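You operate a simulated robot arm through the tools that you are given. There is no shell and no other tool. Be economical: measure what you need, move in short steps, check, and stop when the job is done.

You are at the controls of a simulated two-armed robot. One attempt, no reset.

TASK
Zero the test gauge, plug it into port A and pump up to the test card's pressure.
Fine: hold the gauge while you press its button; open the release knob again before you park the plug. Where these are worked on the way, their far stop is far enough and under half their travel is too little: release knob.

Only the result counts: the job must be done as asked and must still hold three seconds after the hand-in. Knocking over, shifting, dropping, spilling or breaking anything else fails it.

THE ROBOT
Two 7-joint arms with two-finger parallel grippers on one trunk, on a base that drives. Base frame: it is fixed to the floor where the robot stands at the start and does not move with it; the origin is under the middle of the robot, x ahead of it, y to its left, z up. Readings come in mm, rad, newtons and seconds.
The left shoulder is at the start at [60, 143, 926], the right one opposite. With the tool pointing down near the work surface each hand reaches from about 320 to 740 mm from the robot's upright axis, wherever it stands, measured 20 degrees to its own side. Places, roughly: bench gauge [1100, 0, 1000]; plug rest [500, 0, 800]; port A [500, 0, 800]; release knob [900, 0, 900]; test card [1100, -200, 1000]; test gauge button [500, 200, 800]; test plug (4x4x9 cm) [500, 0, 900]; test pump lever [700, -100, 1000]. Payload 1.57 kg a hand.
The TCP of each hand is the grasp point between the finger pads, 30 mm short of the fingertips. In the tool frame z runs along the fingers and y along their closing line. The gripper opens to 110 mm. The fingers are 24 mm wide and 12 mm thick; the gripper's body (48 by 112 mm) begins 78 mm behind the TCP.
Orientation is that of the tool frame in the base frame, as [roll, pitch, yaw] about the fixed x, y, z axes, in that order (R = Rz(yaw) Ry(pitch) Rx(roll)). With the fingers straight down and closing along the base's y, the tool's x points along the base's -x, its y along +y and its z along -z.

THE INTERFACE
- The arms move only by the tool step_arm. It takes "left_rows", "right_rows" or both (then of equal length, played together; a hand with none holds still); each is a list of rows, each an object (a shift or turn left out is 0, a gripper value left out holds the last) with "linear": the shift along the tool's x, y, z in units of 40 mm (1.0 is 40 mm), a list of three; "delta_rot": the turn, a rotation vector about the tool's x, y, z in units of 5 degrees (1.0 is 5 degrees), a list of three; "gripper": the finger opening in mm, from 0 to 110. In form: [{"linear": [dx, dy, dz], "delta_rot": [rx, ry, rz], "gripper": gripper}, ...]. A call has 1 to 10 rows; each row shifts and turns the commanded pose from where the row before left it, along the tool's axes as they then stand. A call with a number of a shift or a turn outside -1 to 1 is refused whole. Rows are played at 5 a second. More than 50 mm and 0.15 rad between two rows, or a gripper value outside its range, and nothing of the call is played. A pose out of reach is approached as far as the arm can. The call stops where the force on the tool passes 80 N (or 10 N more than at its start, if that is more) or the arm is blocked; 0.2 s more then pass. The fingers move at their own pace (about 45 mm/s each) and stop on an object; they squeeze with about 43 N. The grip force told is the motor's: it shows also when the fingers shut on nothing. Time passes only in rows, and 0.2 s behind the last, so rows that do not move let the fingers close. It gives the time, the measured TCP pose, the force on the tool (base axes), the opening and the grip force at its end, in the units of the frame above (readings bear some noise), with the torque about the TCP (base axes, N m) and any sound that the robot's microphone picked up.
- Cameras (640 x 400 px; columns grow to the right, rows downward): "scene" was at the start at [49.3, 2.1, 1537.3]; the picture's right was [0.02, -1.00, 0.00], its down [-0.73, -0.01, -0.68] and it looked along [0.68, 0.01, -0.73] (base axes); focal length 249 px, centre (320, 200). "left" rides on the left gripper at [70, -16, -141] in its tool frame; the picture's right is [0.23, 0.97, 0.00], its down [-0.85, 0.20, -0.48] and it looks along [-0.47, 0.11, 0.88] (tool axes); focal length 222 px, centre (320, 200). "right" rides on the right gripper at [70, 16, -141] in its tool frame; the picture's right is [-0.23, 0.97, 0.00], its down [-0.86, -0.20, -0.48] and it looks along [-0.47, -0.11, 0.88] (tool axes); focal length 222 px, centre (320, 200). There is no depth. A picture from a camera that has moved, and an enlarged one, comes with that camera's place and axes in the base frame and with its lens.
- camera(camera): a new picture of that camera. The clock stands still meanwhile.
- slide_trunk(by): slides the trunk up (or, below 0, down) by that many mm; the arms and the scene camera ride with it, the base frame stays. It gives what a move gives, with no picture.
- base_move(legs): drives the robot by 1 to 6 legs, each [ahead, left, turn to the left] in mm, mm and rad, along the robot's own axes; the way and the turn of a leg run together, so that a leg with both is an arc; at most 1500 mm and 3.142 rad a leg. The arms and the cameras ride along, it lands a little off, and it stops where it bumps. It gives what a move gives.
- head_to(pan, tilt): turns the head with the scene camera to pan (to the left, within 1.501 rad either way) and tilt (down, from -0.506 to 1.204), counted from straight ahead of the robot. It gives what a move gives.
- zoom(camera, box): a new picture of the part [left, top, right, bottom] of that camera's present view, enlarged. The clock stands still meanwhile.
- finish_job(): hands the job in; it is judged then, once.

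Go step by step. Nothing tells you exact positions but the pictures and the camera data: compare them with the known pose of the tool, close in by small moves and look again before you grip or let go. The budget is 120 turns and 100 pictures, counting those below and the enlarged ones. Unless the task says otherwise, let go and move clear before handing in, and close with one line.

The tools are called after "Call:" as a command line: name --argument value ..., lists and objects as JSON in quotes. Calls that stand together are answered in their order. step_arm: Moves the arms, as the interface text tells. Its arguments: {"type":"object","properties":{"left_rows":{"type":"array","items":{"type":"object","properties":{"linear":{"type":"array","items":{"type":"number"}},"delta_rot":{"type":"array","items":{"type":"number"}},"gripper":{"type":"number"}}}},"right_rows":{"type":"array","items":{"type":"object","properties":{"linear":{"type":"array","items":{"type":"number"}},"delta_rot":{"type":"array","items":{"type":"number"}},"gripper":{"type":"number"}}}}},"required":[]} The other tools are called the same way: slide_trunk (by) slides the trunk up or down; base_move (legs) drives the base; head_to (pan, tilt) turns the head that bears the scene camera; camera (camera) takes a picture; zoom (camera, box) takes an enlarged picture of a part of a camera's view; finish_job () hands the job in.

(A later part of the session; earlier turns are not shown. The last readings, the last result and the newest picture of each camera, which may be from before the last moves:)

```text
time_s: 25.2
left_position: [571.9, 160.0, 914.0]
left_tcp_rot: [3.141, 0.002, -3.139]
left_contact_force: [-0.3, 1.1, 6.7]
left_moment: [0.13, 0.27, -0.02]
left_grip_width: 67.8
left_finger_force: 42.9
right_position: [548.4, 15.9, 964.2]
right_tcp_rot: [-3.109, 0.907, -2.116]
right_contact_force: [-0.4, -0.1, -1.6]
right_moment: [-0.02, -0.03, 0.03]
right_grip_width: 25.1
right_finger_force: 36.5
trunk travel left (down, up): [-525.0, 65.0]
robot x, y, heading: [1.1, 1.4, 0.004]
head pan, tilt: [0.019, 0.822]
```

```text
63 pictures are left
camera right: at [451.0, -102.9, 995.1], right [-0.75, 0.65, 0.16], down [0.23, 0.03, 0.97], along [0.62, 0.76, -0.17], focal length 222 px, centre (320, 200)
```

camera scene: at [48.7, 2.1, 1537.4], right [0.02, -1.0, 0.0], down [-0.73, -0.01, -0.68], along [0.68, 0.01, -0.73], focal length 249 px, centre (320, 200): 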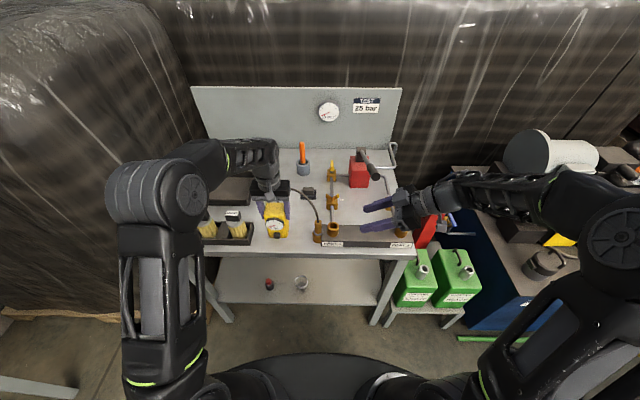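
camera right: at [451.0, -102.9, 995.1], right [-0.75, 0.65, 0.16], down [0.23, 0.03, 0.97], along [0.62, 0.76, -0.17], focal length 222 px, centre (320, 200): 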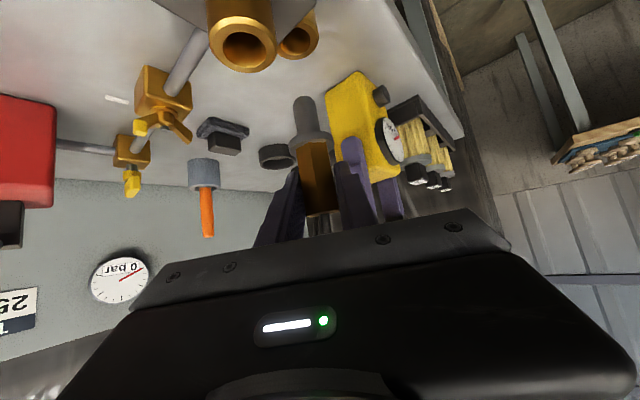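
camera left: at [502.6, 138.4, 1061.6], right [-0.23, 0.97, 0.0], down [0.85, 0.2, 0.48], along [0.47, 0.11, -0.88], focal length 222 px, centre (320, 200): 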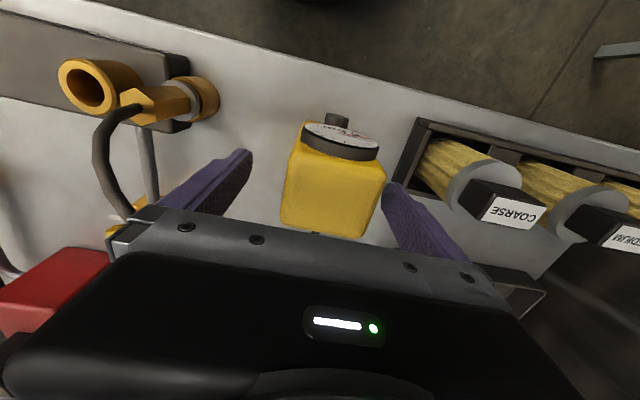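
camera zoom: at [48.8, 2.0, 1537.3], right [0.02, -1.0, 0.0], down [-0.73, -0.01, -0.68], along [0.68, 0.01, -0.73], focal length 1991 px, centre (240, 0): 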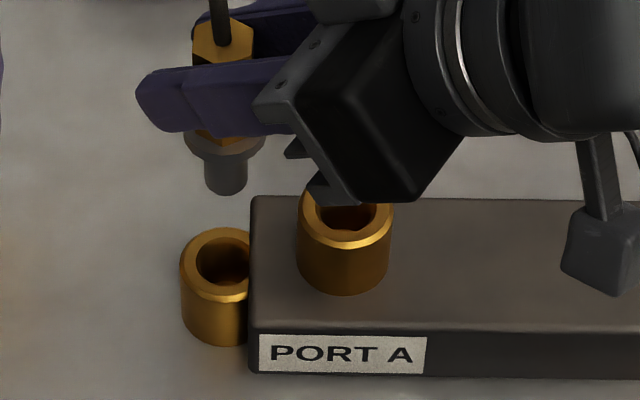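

Plug is vertical and clear. Moving it 49 mm to the right over port A.

Call:
step_arm --right_rows '[{"linear": [0.326, -0.33, -0.41]}, {"linear": [0.326, -0.33, -0.41]}, {}]'

Call:
zoom --camera "scene" --box '[305, 200, 355, 250]'

Call:
zoom --camera "right" --box '[220, 0, 400, 240]'

```text
time_s: 26.0
left_position: [571.7, 159.3, 914.7]
left_tcp_rot: [3.142, 0.002, 3.141]
left_contact_force: [0.8, 2.2, 7.1]
left_moment: [0.08, 0.24, 0.0]
left_grip_width: 67.7
left_finger_force: 43.0
right_position: [548.5, -33.6, 963.0]
right_tcp_rot: [-3.109, 0.904, -2.117]
right_contact_force: [-0.1, 0.6, -1.2]
right_moment: [-0.04, 0.0, 0.0]
right_grip_width: 24.9
right_finger_force: 37.3
trunk travel left (down, up): [-525.0, 65.0]
robot x, y, heading: [1.7, -1.6, -0.002]
head pan, tilt: [0.019, 0.822]
```

```text
8.00 times, centred on (330, 225) of scene
camera zoom: at [48.8, 2.0, 1537.3], right [0.02, -1.0, 0.0], down [-0.73, -0.01, -0.68], along [0.68, 0.01, -0.73], focal length 1991 px, centre (240, 0)
```

zoom: 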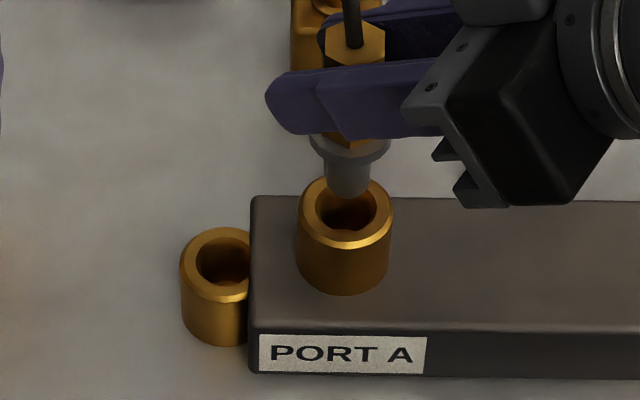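

```text
1.67 times, centred on (310, 120) of right
camera zoom: at [451.2, -152.6, 994.7], right [-0.75, 0.65, 0.16], down [0.23, 0.03, 0.97], along [0.62, 0.76, -0.17], focal length 370 px, centre (337, 333)
```

zoom: 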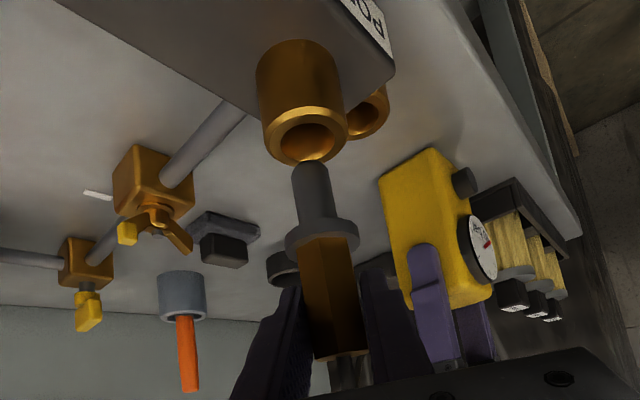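

Call:
step_arm --right_rows '[{"linear": [0.144, 0.018, 0.14]}, {"linear": [0.157, 0.004, 0.124]}, {"linear": [0.157, 0.004, 0.124]}, {"linear": [0.157, 0.004, 0.124]}, {}]'

Call:
zoom --camera "scene" --box '[305, 200, 355, 250]'

```text
time_s: 27.2
left_position: [572.2, 157.3, 913.6]
left_tcp_rot: [-3.141, 0.001, 3.14]
left_contact_force: [0.7, 3.2, 5.8]
left_moment: [-0.01, 0.13, 0.02]
left_grip_width: 67.7
left_finger_force: 43.0
right_position: [548.0, -31.7, 931.0]
right_tcp_rot: [-3.109, 0.905, -2.118]
right_contact_force: [-2.3, -3.6, -0.5]
right_moment: [-0.22, 0.12, -0.02]
right_grip_width: 25.1
right_finger_force: 36.4
trunk travel left (down, up): [-525.0, 65.0]
robot x, y, heading: [-0.8, 0.3, -0.001]
head pan, tilt: [0.019, 0.822]
```

```text
8.00 times, centred on (330, 225) of scene
camera zoom: at [48.6, 1.7, 1537.3], right [0.02, -1.0, 0.0], down [-0.73, -0.01, -0.68], along [0.68, 0.01, -0.73], focal length 1991 px, centre (240, 0)
```

zoom: 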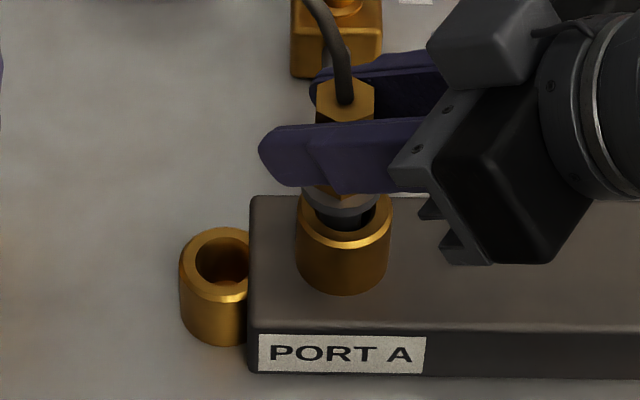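

Call:
step_arm --right_rows '[{"linear": [0.076, -0.011, 0.033]}, {"linear": [0.063, 0.002, 0.05]}, {"linear": [0.063, 0.002, 0.05]}, {}]'

Call:
zoom --camera "scene" --box '[305, 200, 355, 250]'

```text
time_s: 28.2
left_position: [572.1, 158.4, 914.5]
left_tcp_rot: [-3.141, 0.001, -3.141]
left_contact_force: [-0.4, 1.1, 7.2]
left_moment: [0.11, 0.24, 0.0]
left_grip_width: 67.7
left_finger_force: 43.0
right_position: [548.7, -30.9, 922.4]
right_tcp_rot: [-3.111, 0.908, -2.117]
right_contact_force: [0.3, 0.0, -1.9]
right_moment: [-0.02, 0.01, 0.02]
right_grip_width: 25.0
right_finger_force: 36.7
trunk travel left (down, up): [-525.0, 65.0]
robot x, y, heading: [0.6, -1.6, -0.001]
head pan, tilt: [0.019, 0.822]
```

```text
8.00 times, centred on (330, 225) of scene
camera zoom: at [48.8, 2.0, 1537.3], right [0.02, -1.0, 0.0], down [-0.73, -0.01, -0.68], along [0.68, 0.01, -0.73], focal length 1991 px, centre (240, 0)
```

zoom: 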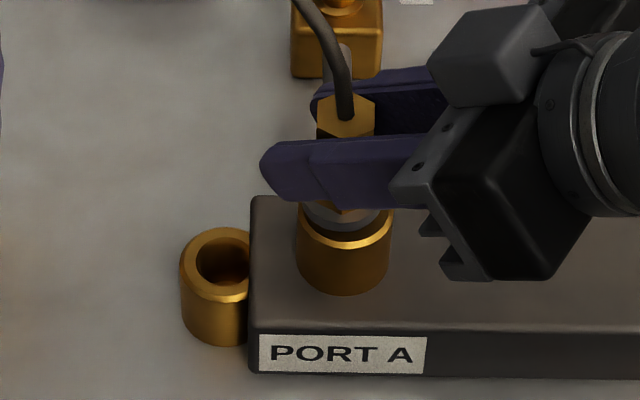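

Call:
step_arm --right_rows '[{"linear": [0.063, 0.002, 0.05]}, {"linear": [0.063, 0.002, 0.05]}, {}]'

Call:
step_arm --right_rows '[{"linear": [0.063, 0.002, 0.05]}, {"linear": [0.063, 0.002, 0.05]}, {}]'

Call:
zoom --camera "scene" --box '[305, 200, 355, 250]'

```text
time_s: 29.0
left_position: [572.1, 159.0, 914.7]
left_tcp_rot: [3.141, 0.002, -3.141]
left_contact_force: [-0.5, 0.1, 0.3]
left_moment: [-0.02, -0.02, 0.01]
left_grip_width: 67.6
left_finger_force: 42.9
right_position: [549.3, -30.3, 918.7]
right_tcp_rot: [-3.104, 0.911, -2.11]
right_contact_force: [-1.0, -1.7, 25.6]
right_moment: [0.06, 0.04, 0.02]
right_grip_width: 25.5
right_finger_force: 36.3
trunk travel left (down, up): [-525.0, 65.0]
robot x, y, heading: [1.7, 0.1, -0.001]
head pan, tilt: [0.019, 0.822]
```

```text
time_s: 29.8
left_position: [571.9, 159.2, 913.3]
left_tcp_rot: [3.14, 0.003, 3.141]
left_contact_force: [-0.6, -0.1, 0.5]
left_moment: [0.0, 0.01, 0.0]
left_grip_width: 67.7
left_finger_force: 43.3
right_position: [548.4, -32.0, 910.3]
right_tcp_rot: [-3.107, 0.907, -2.115]
right_contact_force: [4.0, -0.3, 28.6]
right_moment: [0.09, -0.15, 0.02]
right_grip_width: 25.2
right_finger_force: 36.6
trunk travel left (down, up): [-525.0, 65.0]
robot x, y, heading: [-2.0, 2.4, 0.003]
head pan, tilt: [0.019, 0.822]
```

```text
8.00 times, centred on (330, 225) of scene
camera zoom: at [47.6, 2.3, 1537.5], right [0.02, -1.0, 0.0], down [-0.73, -0.01, -0.68], along [0.68, 0.01, -0.73], focal length 1991 px, centre (240, 0)
```

zoom: 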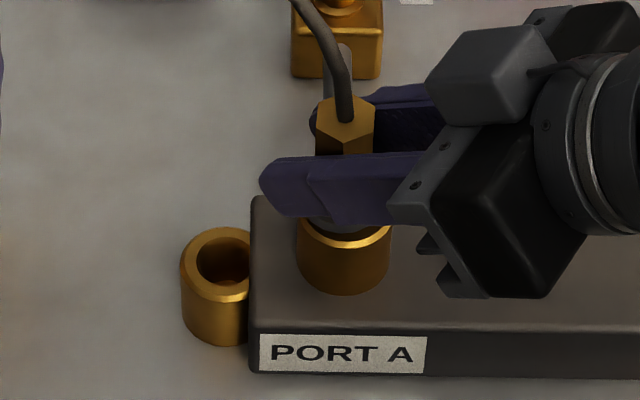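

The plug collar sits on port A's rim and resists further push, so it's seated. Releasing it and backing out; the left hand lets the gauge go too.

Call:
step_arm --right_rows '[{"gripper": 60}, {"gripper": 60}, {"gripper": 60}, {"linear": [0, 0, -0.7]}, {"linear": [0, 0, -0.8]}, {"linear": [0, 0, -0.9]}, {"linear": [0, 0, -1]}, {}]' --left_rows '[{"gripper": 90}, {"gripper": 90}, {"gripper": 90}, {"linear": [0, 0, -0.4]}, {"linear": [0, 0, -0.8]}, {"linear": [0, 0, -0.8]}, {"linear": [0, 0, -0.5]}, {}]'

Call:
zoom --camera "scene" --box '[260, 140, 420, 250]'

Call:
camera --camera "left"

```text
time_s: 31.6
left_position: [573.3, 160.1, 1011.3]
left_tcp_rot: [-3.141, 0.001, 3.142]
left_contact_force: [-0.3, -0.3, -0.1]
left_moment: [-0.01, 0.03, -0.02]
left_grip_width: 90.0
left_finger_force: 0.1
right_position: [490.2, -119.4, 993.3]
right_tcp_rot: [-3.112, 0.903, -2.119]
right_contact_force: [0.5, 0.0, 0.1]
right_moment: [-0.01, -0.01, -0.01]
right_grip_width: 59.9
right_finger_force: 0.1
trunk travel left (down, up): [-525.0, 65.0]
robot x, y, heading: [-0.2, 1.2, 0.003]
head pan, tilt: [0.019, 0.822]
```

```text
3.64 times, centred on (340, 195) of scene
camera zoom: at [49.8, 2.2, 1537.3], right [0.02, -1.0, 0.0], down [-0.73, -0.01, -0.68], along [0.68, 0.01, -0.73], focal length 905 px, centre (247, 218)
```

zoom: 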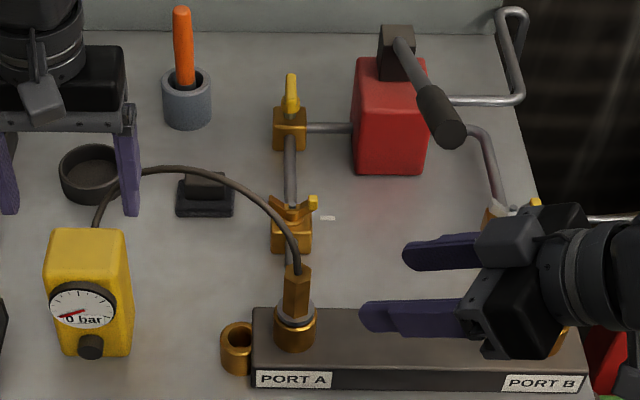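

```text
56 pictures are left
camera left: at [503.5, 143.7, 1151.4], right [-0.23, 0.97, 0.0], down [0.86, 0.2, 0.48], along [0.47, 0.11, -0.88], focal length 222 px, centre (320, 200)
```

left: 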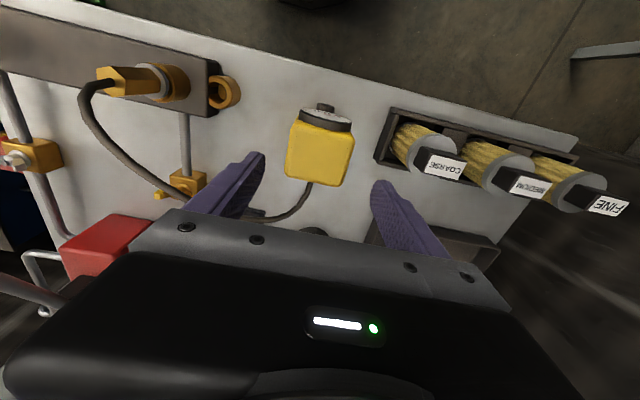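

Plug is in port A, gauge still reads 0. Now I retract the right hand clear of the pump lever so I can drive forward to the release knob.

Call:
step_arm --right_rows '[{"linear": [0.51, 0.06, -0.85]}, {"linear": [0.51, 0.06, -0.85]}, {"linear": [0.51, 0.06, -0.85]}, {"linear": [0.51, 0.06, -0.85]}, {"delta_rot": [0, 1, 0]}, {"delta_rot": [0, 1, 0]}, {"delta_rot": [0, 1, 0]}, {"delta_rot": [0, 1, 0]}, {"delta_rot": [0, 1, 0]}, {"delta_rot": [0, 1, 0]}]'

Call:
step_arm --right_rows '[{"delta_rot": [0, 1, 0]}, {"delta_rot": [0, 1, 0]}, {"delta_rot": [0, 1, 0]}, {"delta_rot": [0, 1, 0]}, {"delta_rot": [0, 0, 1]}, {"delta_rot": [0, 0, 1]}, {"delta_rot": [0, 0, 1]}, {"delta_rot": [0, 0, 1]}, {"delta_rot": [0, 0, 1]}, {"delta_rot": [0, 0, 1]}]'

Call:
camera --camera "scene"

```text
time_s: 33.8
left_position: [573.0, 159.9, 1010.9]
left_tcp_rot: [-3.141, -0.001, -3.141]
left_contact_force: [0.4, 0.2, -0.3]
left_moment: [-0.02, 0.0, -0.01]
left_grip_width: 90.4
left_finger_force: 0.1
right_position: [394.7, -249.1, 1012.8]
right_tcp_rot: [-3.123, 0.38, -2.135]
right_contact_force: [-0.6, 0.1, 0.2]
right_moment: [0.0, 0.01, 0.0]
right_grip_width: 59.9
right_finger_force: 0.0
trunk travel left (down, up): [-525.0, 65.0]
robot x, y, heading: [2.3, 0.1, 0.002]
head pan, tilt: [0.019, 0.822]
```

```text
time_s: 36.0
left_position: [572.6, 159.5, 1012.1]
left_tcp_rot: [3.141, -0.001, -3.141]
left_contact_force: [0.5, -0.4, 0.3]
left_moment: [-0.02, -0.01, -0.01]
left_grip_width: 90.1
left_finger_force: 0.0
right_position: [396.4, -248.3, 1012.3]
right_tcp_rot: [-3.141, 0.038, -2.666]
right_contact_force: [-0.5, -0.5, 0.2]
right_moment: [0.02, -0.02, 0.0]
right_grip_width: 60.0
right_finger_force: 0.1
trunk travel left (down, up): [-525.0, 65.0]
robot x, y, heading: [-2.4, 5.2, -0.001]
head pan, tilt: [0.019, 0.822]
```

```text
55 pictures are left
camera scene: at [49.4, 2.3, 1537.3], right [0.02, -1.0, 0.0], down [-0.73, -0.01, -0.68], along [0.68, 0.01, -0.73], focal length 249 px, centre (320, 200)
```

scene: 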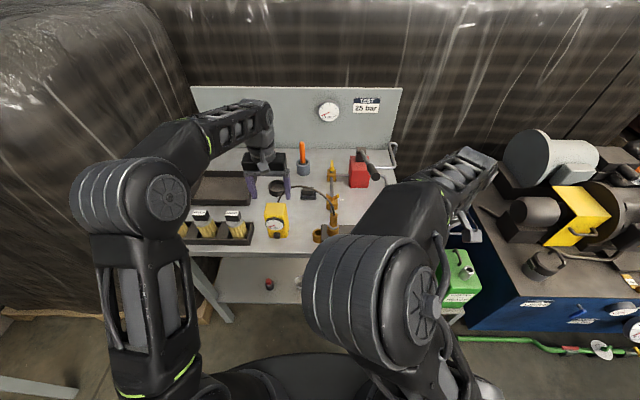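

Call:
base_move --legs '[[100, 0, 0]]'

Call:
camera --camera "scene"

Call:
camera --camera "left"

```text
time_s: 37.1
left_position: [672.8, 160.2, 1009.6]
left_tcp_rot: [-3.141, -0.002, -3.141]
left_contact_force: [0.6, -0.9, -0.3]
left_moment: [-0.02, 0.04, 0.01]
left_grip_width: 90.0
left_finger_force: 0.0
right_position: [495.0, -248.0, 1012.7]
right_tcp_rot: [-3.141, 0.038, -2.663]
right_contact_force: [-0.1, 0.0, -0.2]
right_moment: [0.03, 0.0, 0.0]
right_grip_width: 60.0
right_finger_force: 0.0
trunk travel left (down, up): [-525.0, 65.0]
robot x, y, heading: [96.2, 2.6, 0.001]
head pan, tilt: [0.019, 0.822]
```

```text
54 pictures are left
camera scene: at [149.8, 2.2, 1537.2], right [0.02, -1.0, 0.0], down [-0.73, -0.02, -0.68], along [0.68, 0.01, -0.73], focal length 249 px, centre (320, 200)
```

scene: 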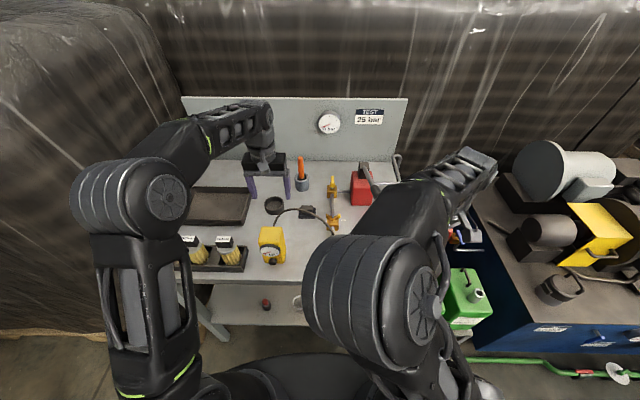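

```text
53 pictures are left
camera left: at [603.0, 144.1, 1150.6], right [-0.23, 0.97, 0.0], down [0.86, 0.2, 0.48], along [0.47, 0.11, -0.88], focal length 222 px, centre (320, 200)
```

left: 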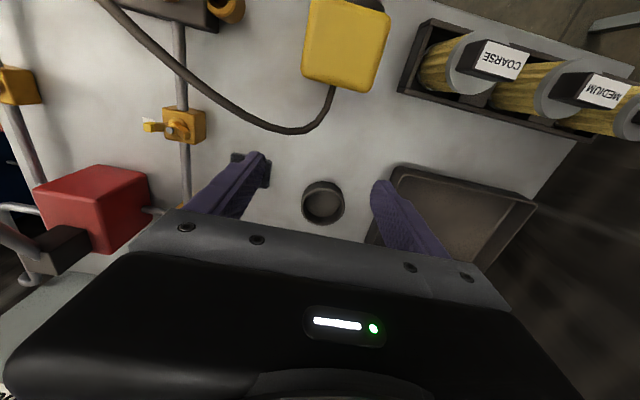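

Call:
step_arm --left_rows '[{"delta_rot": [0, -1, 0]}, {"delta_rot": [0, -1, 0]}, {"delta_rot": [0, -1, 0]}, {"delta_rot": [0, -1, 0]}, {"delta_rot": [0, -1, 0]}, {"delta_rot": [0, -1, 0]}, {"delta_rot": [0, -1, 0]}, {"delta_rot": [0, -1, 0]}, {"delta_rot": [0, -1, 0]}, {}]'

Call:
camera --camera "left"

Call:
zoom --camera "scene" --box '[270, 150, 400, 240]'

```text
time_s: 39.3
left_position: [671.8, 160.0, 1011.2]
left_tcp_rot: [3.141, 0.785, 3.14]
left_contact_force: [-0.4, 0.6, 0.3]
left_moment: [0.01, -0.01, 0.01]
left_grip_width: 89.9
left_finger_force: 0.0
right_position: [494.4, -247.3, 1012.7]
right_tcp_rot: [3.141, 0.038, -2.662]
right_contact_force: [-0.1, 0.4, -0.3]
right_moment: [0.0, 0.01, 0.01]
right_grip_width: 60.1
right_finger_force: 0.0
trunk travel left (down, up): [-525.0, 65.0]
robot x, y, heading: [102.5, -2.8, 0.001]
head pan, tilt: [0.019, 0.822]
```

```text
52 pictures are left
camera left: at [522.3, 144.1, 1060.5], right [-0.16, 0.97, -0.16], down [0.27, 0.2, 0.94], along [0.95, 0.11, -0.29], focal length 222 px, centre (320, 200)
```

left: 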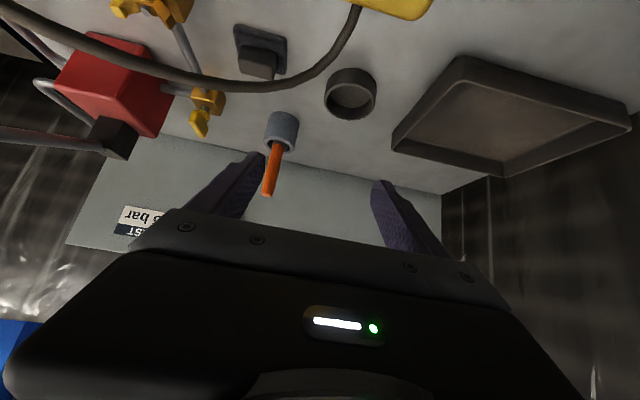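

```text
4.44 times, centred on (335, 195) of scene
camera zoom: at [147.9, 2.2, 1537.3], right [0.02, -1.0, 0.0], down [-0.73, -0.02, -0.68], along [0.68, 0.01, -0.73], focal length 1106 px, centre (253, 222)
```

zoom: 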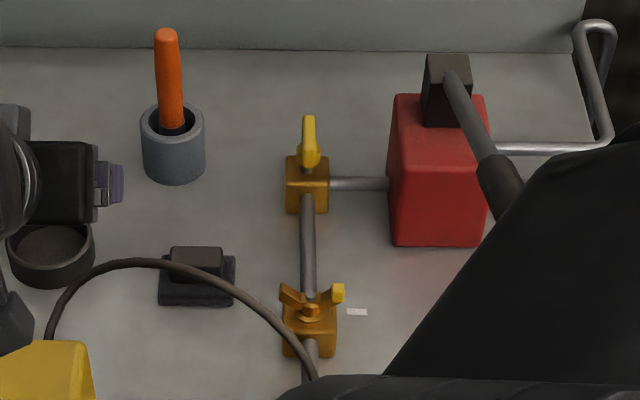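

Call:
zoom --camera "left" --box '[90, 0, 290, 150]'

Call:
zoom --camera "scene" --box '[315, 170, 355, 205]'

```text
2.67 times, centred on (190, 75) of left
camera zoom: at [522.3, 144.1, 1060.5], right [-0.16, 0.97, -0.16], down [0.27, 0.2, 0.94], along [0.95, 0.11, -0.29], focal length 592 px, centre (667, 533)
```

zoom: 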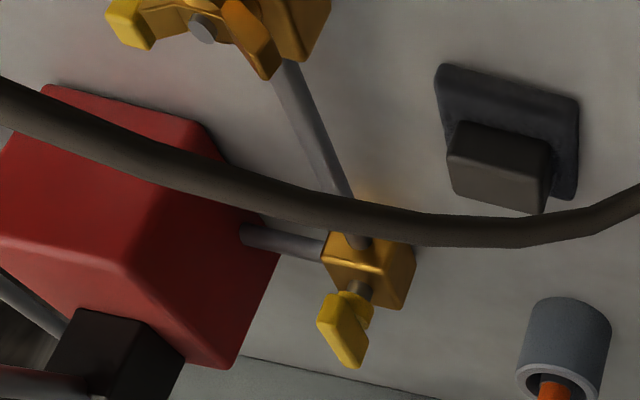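

```text
11.43 times, centred on (335, 188) of scene
camera zoom: at [147.9, 2.2, 1537.3], right [0.02, -1.0, 0.0], down [-0.73, -0.02, -0.68], along [0.68, 0.01, -0.73], focal length 2844 px, centre (149, 343)
```

zoom: 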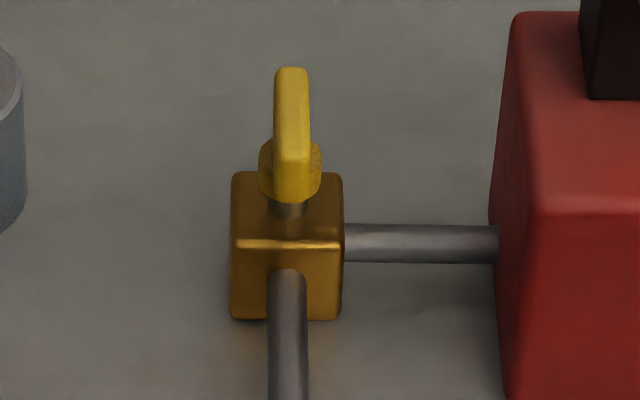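

Call:
head_to --pan 0.25 --tilt 1.2

Call:
camera --camera "scene"

```text
time_s: 40.2
left_position: [670.6, 160.3, 1011.9]
left_tcp_rot: [3.141, 0.786, 3.141]
left_contact_force: [0.1, 0.1, 0.2]
left_moment: [0.02, -0.01, 0.0]
left_grip_width: 90.0
left_finger_force: 0.1
right_position: [494.8, -246.9, 1012.8]
right_tcp_rot: [-3.141, 0.038, -2.665]
right_contact_force: [0.4, 0.6, 0.3]
right_moment: [-0.02, -0.02, 0.01]
right_grip_width: 60.1
right_finger_force: 0.1
trunk travel left (down, up): [-525.0, 65.0]
robot x, y, heading: [98.5, 0.4, 0.002]
head pan, tilt: [0.25, 1.201]
```

```text
48 pictures are left
camera scene: at [122.5, 14.4, 1511.4], right [0.25, -0.97, 0.0], down [-0.9, -0.23, -0.36], along [0.35, 0.09, -0.93], focal length 249 px, centre (320, 200)
```

scene: 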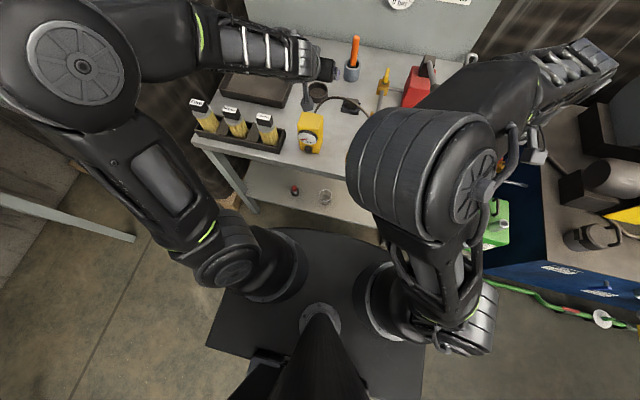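

Robot body front is ~200 mm short of the bench, so I can drive in another ~100 mm. First pulling the right hand back and raising the trunk.

Call:
step_arm --right_rows '[{"linear": [0.82, 0.05, 0]}, {"linear": [0.82, 0.05, 0]}, {"linear": [0.82, 0.05, 0]}]'

Call:
slide_trunk --by 60

Call:
base_move --legs '[[50, 0, 0]]'

Call:
base_move --legs '[[50, 0, 0]]'

Call:
camera --camera "scene"

```text
time_s: 41.0
left_position: [670.9, 160.2, 1012.4]
left_tcp_rot: [-3.141, 0.785, 3.141]
left_contact_force: [0.0, -0.5, -0.6]
left_moment: [-0.01, 0.01, 0.0]
left_grip_width: 89.7
left_finger_force: 0.1
right_position: [403.4, -287.0, 1010.4]
right_tcp_rot: [-3.141, 0.038, -2.663]
right_contact_force: [-0.1, -0.1, 0.2]
right_moment: [0.0, 0.0, 0.04]
right_grip_width: 60.1
right_finger_force: 0.0
trunk travel left (down, up): [-525.0, 65.0]
robot x, y, heading: [101.0, 2.0, 0.002]
head pan, tilt: [0.25, 1.201]
```

```text
time_s: 42.0
left_position: [670.9, 160.3, 1071.5]
left_tcp_rot: [-3.139, 0.785, -3.141]
left_contact_force: [-0.1, -0.4, -0.7]
left_moment: [0.01, -0.02, 0.0]
left_grip_width: 90.0
left_finger_force: 0.1
right_position: [405.2, -287.0, 1070.4]
right_tcp_rot: [-3.141, 0.037, -2.663]
right_contact_force: [1.2, 0.2, 0.5]
right_moment: [0.02, -0.01, -0.03]
right_grip_width: 59.9
right_finger_force: 0.0
trunk travel left (down, up): [-585.0, 5.0]
robot x, y, heading: [102.8, -2.2, 0.003]
head pan, tilt: [0.25, 1.201]
```

```text
time_s: 42.9
left_position: [723.9, 160.1, 1070.4]
left_tcp_rot: [-3.141, 0.784, 3.141]
left_contact_force: [0.3, 0.4, 0.6]
left_moment: [-0.02, 0.0, 0.01]
left_grip_width: 90.3
left_finger_force: 0.1
right_position: [455.9, -287.8, 1069.8]
right_tcp_rot: [3.139, 0.038, -2.666]
right_contact_force: [1.0, -0.6, 0.6]
right_moment: [0.02, 0.06, 0.04]
right_grip_width: 60.0
right_finger_force: 0.2
trunk travel left (down, up): [-585.0, 5.0]
robot x, y, heading: [146.6, -1.4, 0.005]
head pan, tilt: [0.25, 1.201]
```

```text
time_s: 43.8
left_position: [773.7, 160.7, 1070.3]
left_tcp_rot: [-3.141, 0.783, 3.141]
left_contact_force: [0.5, -0.2, 0.2]
left_moment: [0.01, -0.01, -0.01]
left_grip_width: 90.0
left_finger_force: 0.2
right_position: [505.2, -287.2, 1069.6]
right_tcp_rot: [-3.141, 0.037, -2.665]
right_contact_force: [1.0, 0.0, 0.4]
right_moment: [0.01, 0.02, -0.01]
right_grip_width: 60.1
right_finger_force: 0.1
trunk travel left (down, up): [-585.0, 5.0]
robot x, y, heading: [196.3, 0.5, -0.003]
head pan, tilt: [0.25, 1.201]
```

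```text
47 pictures are left
camera scene: at [224.9, 14.5, 1571.3], right [0.25, -0.97, 0.0], down [-0.9, -0.23, -0.36], along [0.35, 0.09, -0.93], focal length 249 px, centre (320, 200)
```

scene: 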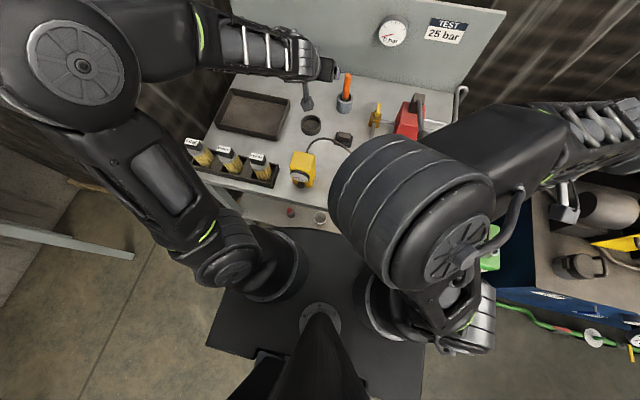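

No bump. Now aligning the left hand (30° tilt) and bringing it above the release knob (≈ (871,-35,868)).

Call:
step_arm --left_rows '[{"delta_rot": [0, 1, 0], "gripper": 50}, {"delta_rot": [0, 1, 0]}, {"delta_rot": [0, 1, 0]}, {"linear": [0.07, -0.82, 0.52]}, {"linear": [0.07, -0.82, 0.52]}, {"linear": [0.07, -0.82, 0.52]}, {"linear": [0.07, -0.82, 0.52]}, {"linear": [0.07, -0.82, 0.52]}, {"linear": [0.07, -0.82, 0.52]}, {}]'

Call:
head_to --pan 0.0 --tilt 0.8

Call:
camera --camera "left"

Call:
camera --camera "scene"

```text
time_s: 46.0
left_position: [820.9, -36.5, 954.3]
left_tcp_rot: [-3.141, 0.523, -3.14]
left_contact_force: [0.4, 0.1, 0.0]
left_moment: [0.0, 0.02, 0.0]
left_grip_width: 50.0
left_finger_force: 0.2
right_position: [503.8, -287.2, 1070.1]
right_tcp_rot: [-3.139, 0.038, -2.665]
right_contact_force: [-0.1, 0.3, -0.6]
right_moment: [0.0, 0.02, 0.02]
right_grip_width: 60.1
right_finger_force: 0.0
trunk travel left (down, up): [-585.0, 5.0]
robot x, y, heading: [201.0, -0.7, -0.002]
head pan, tilt: [0.25, 1.201]
```

```text
time_s: 46.9
left_position: [820.0, -37.4, 954.3]
left_tcp_rot: [3.14, 0.523, 3.141]
left_contact_force: [-0.6, -0.5, -0.2]
left_moment: [-0.05, 0.02, -0.02]
left_grip_width: 50.3
left_finger_force: 0.1
right_position: [504.4, -287.0, 1070.6]
right_tcp_rot: [-3.142, 0.038, -2.665]
right_contact_force: [0.0, 1.5, -0.4]
right_moment: [-0.01, -0.01, 0.04]
right_grip_width: 59.7
right_finger_force: 0.1
trunk travel left (down, up): [-585.0, 5.0]
robot x, y, heading: [200.9, -0.1, 0.0]
head pan, tilt: [0.0, 0.799]
```

```text
46 pictures are left
camera left: at [689.7, -53.1, 1040.6], right [-0.2, 0.97, -0.11], down [0.5, 0.2, 0.84], along [0.84, 0.11, -0.53], focal length 222 px, centre (320, 200)
```

left: 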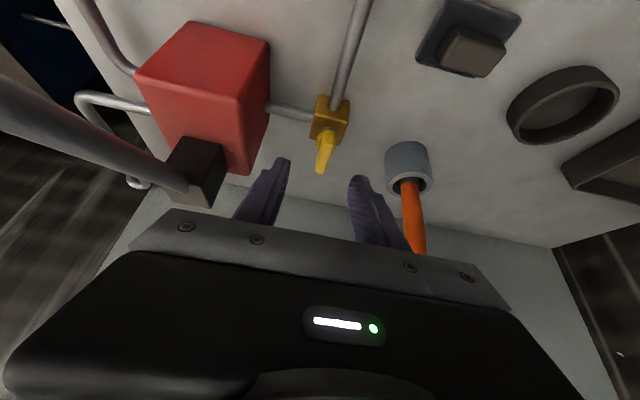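

```text
45 pictures are left
camera scene: at [248.7, 0.6, 1599.0], right [0.0, -1.0, 0.0], down [-0.72, 0.0, -0.7], along [0.7, 0.0, -0.72], focal length 249 px, centre (320, 200)
```

scene: 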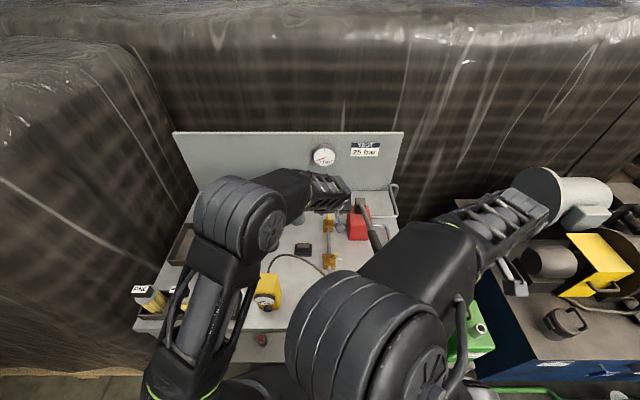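

Call:
step_arm --left_rows '[{"linear": [0, 0.08, 0.6]}, {"linear": [0, 0, 0.6]}, {}]'

Call:
zoom --camera "left" --box '[200, 60, 440, 240]'

Call:
zoom --camera "scene" --box '[290, 180, 370, 240]'

```text
time_s: 47.7
left_position: [842.4, -33.9, 913.1]
left_tcp_rot: [-3.141, 0.523, 3.14]
left_contact_force: [0.4, 0.7, 0.3]
left_moment: [-0.02, -0.01, 0.0]
left_grip_width: 50.1
left_finger_force: 0.1
right_position: [503.9, -287.4, 1071.8]
right_tcp_rot: [3.141, 0.037, -2.667]
right_contact_force: [0.0, 0.7, 0.1]
right_moment: [0.01, 0.03, 0.01]
right_grip_width: 59.9
right_finger_force: 0.1
trunk travel left (down, up): [-585.0, 5.0]
robot x, y, heading: [198.8, 1.8, 0.008]
head pan, tilt: [0.0, 0.799]
```

```text
2.22 times, centred on (320, 150) of left
camera zoom: at [712.4, -49.4, 998.7], right [-0.2, 0.97, -0.11], down [0.5, 0.2, 0.84], along [0.84, 0.11, -0.53], focal length 494 px, centre (320, 311)
```

zoom: 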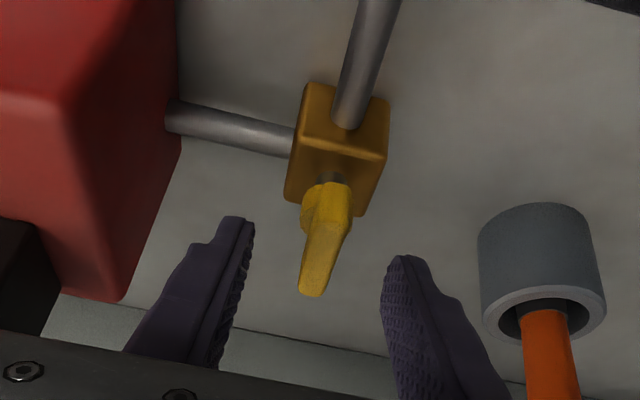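

```text
6.67 times, centred on (330, 210) of scene
camera zoom: at [248.5, 0.7, 1599.1], right [0.0, -1.0, 0.0], down [-0.72, 0.0, -0.7], along [0.7, 0.0, -0.72], focal length 1659 px, centre (253, 133)
```

zoom: 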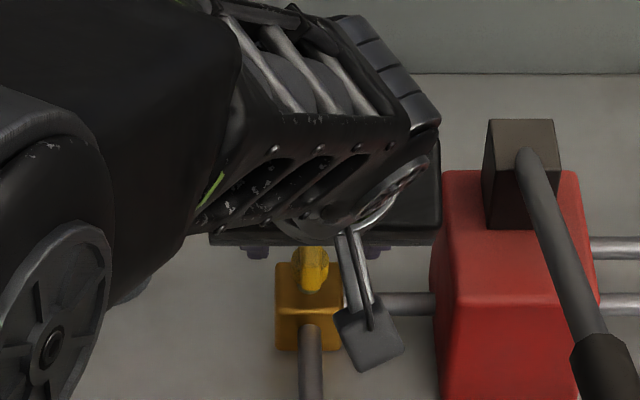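

Call:
step_arm --left_rows '[{"linear": [0.05, 0.02, 0.32]}, {"linear": [0.05, 0, 0.31]}, {}]'

Call:
zoom --camera "left" --box '[200, 60, 440, 240]'

```text
time_s: 48.5
left_position: [852.4, -31.0, 888.9]
left_tcp_rot: [-3.14, 0.523, -3.141]
left_contact_force: [-0.2, -0.5, 0.3]
left_moment: [0.01, -0.02, 0.0]
left_grip_width: 50.0
left_finger_force: 0.1
right_position: [503.9, -287.9, 1070.1]
right_tcp_rot: [-3.141, 0.038, -2.664]
right_contact_force: [0.2, -0.2, -0.3]
right_moment: [0.01, 0.03, -0.01]
right_grip_width: 60.0
right_finger_force: 0.0
trunk travel left (down, up): [-585.0, 5.0]
robot x, y, heading: [200.0, 1.8, -0.005]
head pan, tilt: [0.0, 0.799]
```

```text
2.22 times, centred on (320, 150) of left
camera zoom: at [721.7, -47.9, 975.6], right [-0.2, 0.97, -0.11], down [0.5, 0.2, 0.84], along [0.84, 0.11, -0.53], focal length 494 px, centre (320, 311)
```

zoom: 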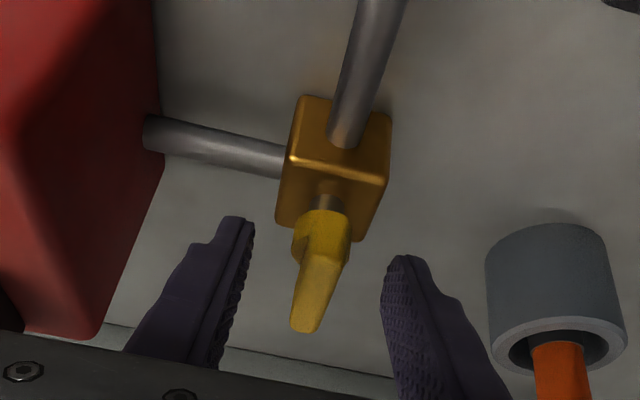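

Call:
step_arm --left_rows '[{"gripper": 20}, {"gripper": 5}, {"gripper": 5}, {"gripper": 5}]'

Call:
zoom --camera "left" --box '[200, 60, 440, 240]'

```text
time_s: 49.5
left_position: [852.5, -31.9, 890.1]
left_tcp_rot: [-3.141, 0.525, -3.141]
left_contact_force: [0.0, -2.4, -1.1]
left_moment: [-0.06, -0.09, -0.05]
left_grip_width: 14.0
left_finger_force: 28.9
right_position: [504.4, -287.4, 1070.9]
right_tcp_rot: [3.14, 0.04, -2.664]
right_contact_force: [-0.7, 0.4, 0.2]
right_moment: [-0.03, 0.02, 0.02]
right_grip_width: 60.1
right_finger_force: 0.0
trunk travel left (down, up): [-585.0, 5.0]
robot x, y, heading: [197.0, -0.4, 0.0]
head pan, tilt: [0.0, 0.799]
```

```text
2.22 times, centred on (320, 150) of left
camera zoom: at [721.7, -48.5, 975.7], right [-0.2, 0.97, -0.11], down [0.5, 0.2, 0.84], along [0.84, 0.11, -0.53], focal length 494 px, centre (320, 311)
```

zoom: 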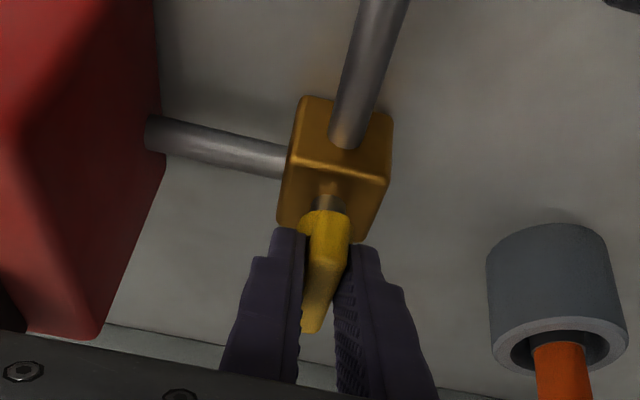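

Knob gripped (14 mm). Turning it clockwise to test for a stop.

Call:
step_arm --left_rows '[{"linear": [0, 0.012, 0], "delta_rot": [0.5, 0, 0.866]}, {"linear": [0, 0.012, 0], "delta_rot": [0.5, 0, 0.866]}, {"linear": [0, 0.012, 0], "delta_rot": [0.5, 0, 0.866]}, {}]'

```text
time_s: 50.5
left_position: [853.4, -29.4, 888.8]
left_tcp_rot: [3.139, 0.524, 2.881]
left_contact_force: [0.2, 4.7, 5.7]
left_moment: [0.31, 0.62, 0.08]
left_grip_width: 13.8
left_finger_force: 30.7
right_position: [503.9, -286.8, 1069.7]
right_tcp_rot: [-3.141, 0.037, -2.664]
right_contact_force: [-0.2, -0.1, -0.4]
right_moment: [0.03, -0.01, -0.01]
right_grip_width: 59.9
right_finger_force: 0.0
trunk travel left (down, up): [-585.0, 5.0]
robot x, y, heading: [198.5, 2.0, -0.004]
head pan, tilt: [0.0, 0.799]
```

Call:
step_arm --left_rows '[{"linear": [0, 0.012, 0], "delta_rot": [0.5, 0, 0.866]}, {"linear": [0, 0.012, 0], "delta_rot": [0.5, 0, 0.866]}, {"linear": [0, 0.012, 0], "delta_rot": [0.5, 0, 0.866]}, {"linear": [0, 0.012, 0], "delta_rot": [0.5, 0, 0.866]}, {"linear": [0, 0.012, 0], "delta_rot": [0.5, 0, 0.866]}, {}]'

Call:
zoom --camera "left" --box '[200, 60, 440, 240]'

```text
time_s: 51.9
left_position: [855.6, -24.0, 889.6]
left_tcp_rot: [3.14, 0.526, 2.444]
left_contact_force: [10.6, 16.7, 7.3]
left_moment: [0.53, -0.34, 0.23]
left_grip_width: 13.5
left_finger_force: 29.9
right_position: [504.6, -285.1, 1069.7]
right_tcp_rot: [-3.139, 0.038, -2.666]
right_contact_force: [-0.5, 0.5, 0.4]
right_moment: [-0.02, 0.0, 0.0]
right_grip_width: 60.2
right_finger_force: 0.0
trunk travel left (down, up): [-585.0, 5.0]
robot x, y, heading: [196.1, 1.7, 0.004]
head pan, tilt: [0.0, 0.799]
```

```text
2.22 times, centred on (320, 150) of left
camera zoom: at [744.2, 46.6, 975.5], right [0.47, 0.87, -0.11], down [0.51, -0.17, 0.84], along [0.72, -0.46, -0.53], focal length 494 px, centre (320, 311)
```

zoom: 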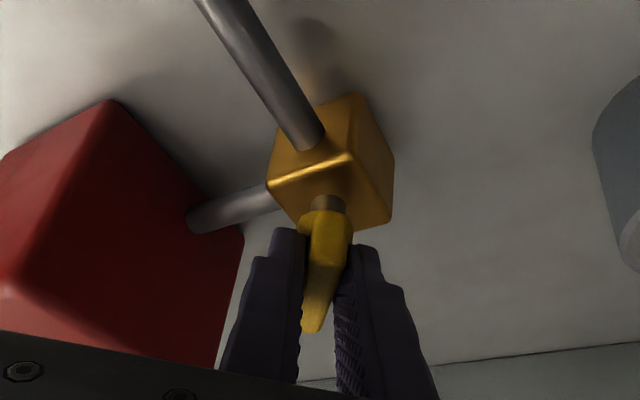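

Call:
step_arm --left_rows '[{"linear": [0, 0.12, 0]}, {"linear": [0, 0.028, 0], "delta_rot": [0.5, 0, 0.866]}, {"linear": [0, 0.028, 0], "delta_rot": [0.5, 0, 0.866]}, {"linear": [0, 0.028, 0], "delta_rot": [0.5, 0, 0.866]}, {"linear": [0, 0.028, 0], "delta_rot": [0.5, 0, 0.866]}, {"linear": [0, 0.028, 0], "delta_rot": [0.5, 0, 0.866]}, {}]'

Call:
zoom --camera "left" --box '[200, 60, 440, 240]'

```text
time_s: 53.5
left_position: [859.2, -21.8, 890.3]
left_tcp_rot: [-3.139, 0.521, 2.006]
left_contact_force: [-9.9, 4.5, -1.6]
left_moment: [-0.04, 0.11, -0.09]
left_grip_width: 13.7
left_finger_force: 30.3
right_position: [503.5, -287.4, 1069.9]
right_tcp_rot: [-3.139, 0.039, -2.665]
right_contact_force: [-0.1, -0.2, -0.1]
right_moment: [0.01, -0.04, 0.0]
right_grip_width: 60.0
right_finger_force: 0.1
trunk travel left (down, up): [-585.0, 5.0]
robot x, y, heading: [199.8, 4.4, 0.0]
head pan, tilt: [0.0, 0.799]
```

```text
2.22 times, centred on (320, 150) of left
camera zoom: at [789.9, 90.0, 975.9], right [0.8, 0.59, -0.12], down [0.39, -0.37, 0.84], along [0.45, -0.72, -0.53], focal length 494 px, centre (320, 311)
```

zoom: 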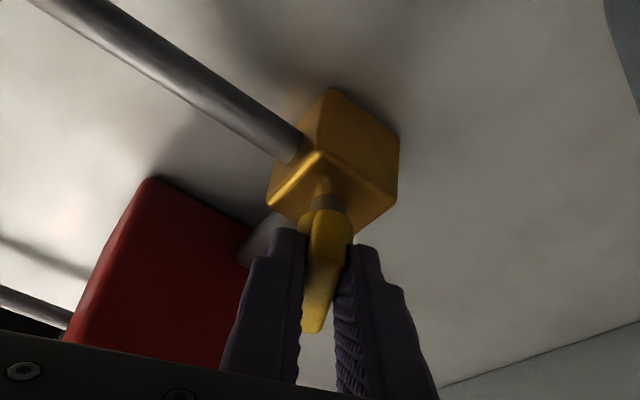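

Call:
step_arm --left_rows '[{"linear": [0, 0.0, 0], "delta_rot": [0.5, 0, 0.866]}, {"linear": [0, 0.0, 0], "delta_rot": [0.5, 0, 0.866]}, {"linear": [0, 0.012, 0], "delta_rot": [0.5, 0, 0.866]}, {"linear": [0, 0.012, 0], "delta_rot": [0.5, 0, 0.866]}, {"linear": [0, 0.012, 0], "delta_rot": [0.5, 0, 0.866]}, {}]'

Call:
zoom --camera "left" --box '[200, 60, 440, 240]'

```text
time_s: 54.9
left_position: [864.2, -22.7, 890.2]
left_tcp_rot: [3.138, 0.524, 1.569]
left_contact_force: [5.8, 3.7, 0.2]
left_moment: [0.51, -0.17, 0.08]
left_grip_width: 13.7
left_finger_force: 30.0
right_position: [504.8, -285.8, 1071.0]
right_tcp_rot: [3.14, 0.037, -2.664]
right_contact_force: [0.3, -0.2, 0.7]
right_moment: [-0.03, 0.01, 0.0]
right_grip_width: 60.1
right_finger_force: 0.0
trunk travel left (down, up): [-585.0, 5.0]
robot x, y, heading: [202.1, 2.0, 0.001]
head pan, tilt: [0.0, 0.799]
```

```text
2.22 times, centred on (320, 150) of left
camera zoom: at [847.4, 110.0, 975.7], right [0.97, 0.2, -0.11], down [0.2, -0.5, 0.84], along [0.11, -0.84, -0.53], focal length 494 px, centre (320, 311)
```

zoom: 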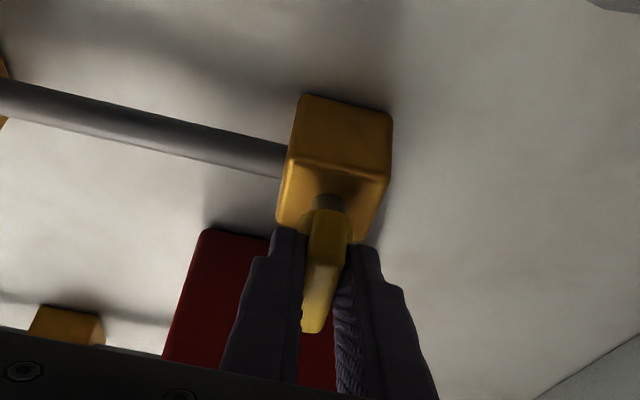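

Call:
step_arm --left_rows '[{"delta_rot": [0.5, 0, 0.866]}, {"delta_rot": [0.5, 0, 0.866]}, {}]'

Call:
zoom --camera "left" --box '[200, 60, 440, 240]'

```text
time_s: 55.7
left_position: [865.2, -21.9, 889.7]
left_tcp_rot: [3.137, 0.523, 1.397]
left_contact_force: [16.2, 1.3, 5.5]
left_moment: [0.02, -0.69, 1.43]
left_grip_width: 17.4
left_finger_force: 31.9
right_position: [505.5, -287.0, 1070.2]
right_tcp_rot: [3.14, 0.036, -2.665]
right_contact_force: [-0.2, -0.4, 0.1]
right_moment: [0.01, -0.02, 0.02]
right_grip_width: 59.8
right_finger_force: 0.1
trunk travel left (down, up): [-585.0, 5.0]
robot x, y, heading: [199.5, -1.2, 0.001]
head pan, tilt: [0.0, 0.799]
```

```text
2.22 times, centred on (320, 150) of left
camera zoom: at [871.4, 111.4, 975.7], right [0.99, 0.03, -0.11], down [0.11, -0.53, 0.84], along [-0.03, -0.85, -0.53], focal length 494 px, centre (320, 311)
```

zoom: 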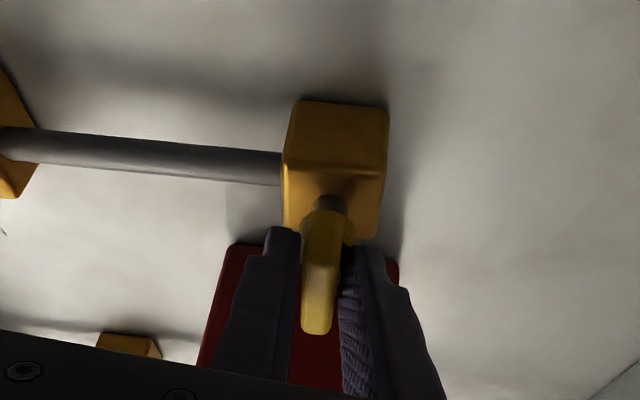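

A firm stop at 90° – the release knob is closed. Easing back the overtravel, letting go and lifting straight up.

Call:
step_arm --left_rows '[{"delta_rot": [-0.5, 0, -0.866]}, {"delta_rot": [-0.3, 0, -0.52]}, {"gripper": 50}, {"gripper": 50}, {}, {"linear": [-0.3, 0, -0.52]}, {"linear": [-0.4, 0, -0.69]}, {"linear": [-0.4, 0, -0.69]}, {}]'

Call:
camera --camera "left"

Call:
camera --camera "right"

Call:
camera --camera "scene"

```text
time_s: 57.7
left_position: [863.5, -21.2, 976.8]
left_tcp_rot: [3.141, 0.524, 1.536]
left_contact_force: [-0.6, -0.1, 0.3]
left_moment: [-0.01, 0.01, -0.01]
left_grip_width: 50.2
left_finger_force: 0.1
right_position: [504.3, -287.4, 1070.5]
right_tcp_rot: [-3.141, 0.038, -2.666]
right_contact_force: [0.4, -0.4, -0.5]
right_moment: [0.01, -0.02, -0.02]
right_grip_width: 60.1
right_finger_force: 0.0
trunk travel left (down, up): [-585.0, 5.0]
robot x, y, heading: [196.3, 3.2, -0.001]
head pan, tilt: [0.0, 0.799]
```

```text
36 pictures are left
camera left: at [850.8, 110.2, 1063.8], right [0.98, 0.16, -0.11], down [0.18, -0.51, 0.84], along [0.08, -0.85, -0.53], focal length 222 px, centre (320, 200)
```

left: 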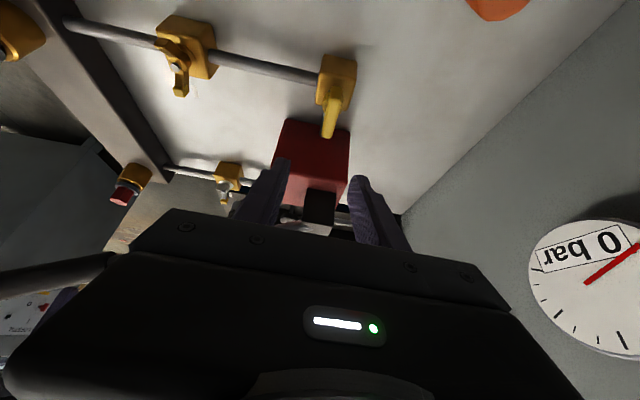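

```text
35 pictures are left
camera right: at [430.5, -305.7, 1208.0], right [-0.25, 0.97, 0.01], down [0.83, 0.21, 0.51], along [0.49, 0.13, -0.86], focal length 222 px, centre (320, 200)
```

right: 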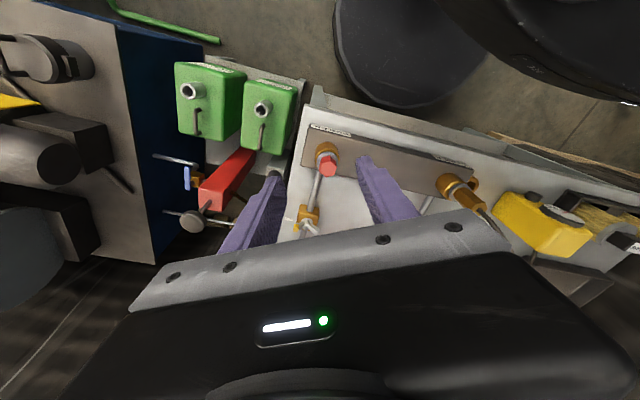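

```text
34 pictures are left
camera scene: at [249.1, 0.8, 1599.1], right [0.0, -1.0, 0.0], down [-0.72, 0.0, -0.7], along [0.7, 0.0, -0.72], focal length 249 px, centre (320, 200)
```

scene: 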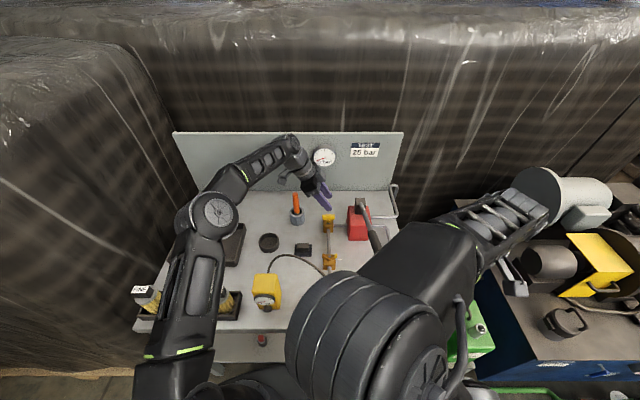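

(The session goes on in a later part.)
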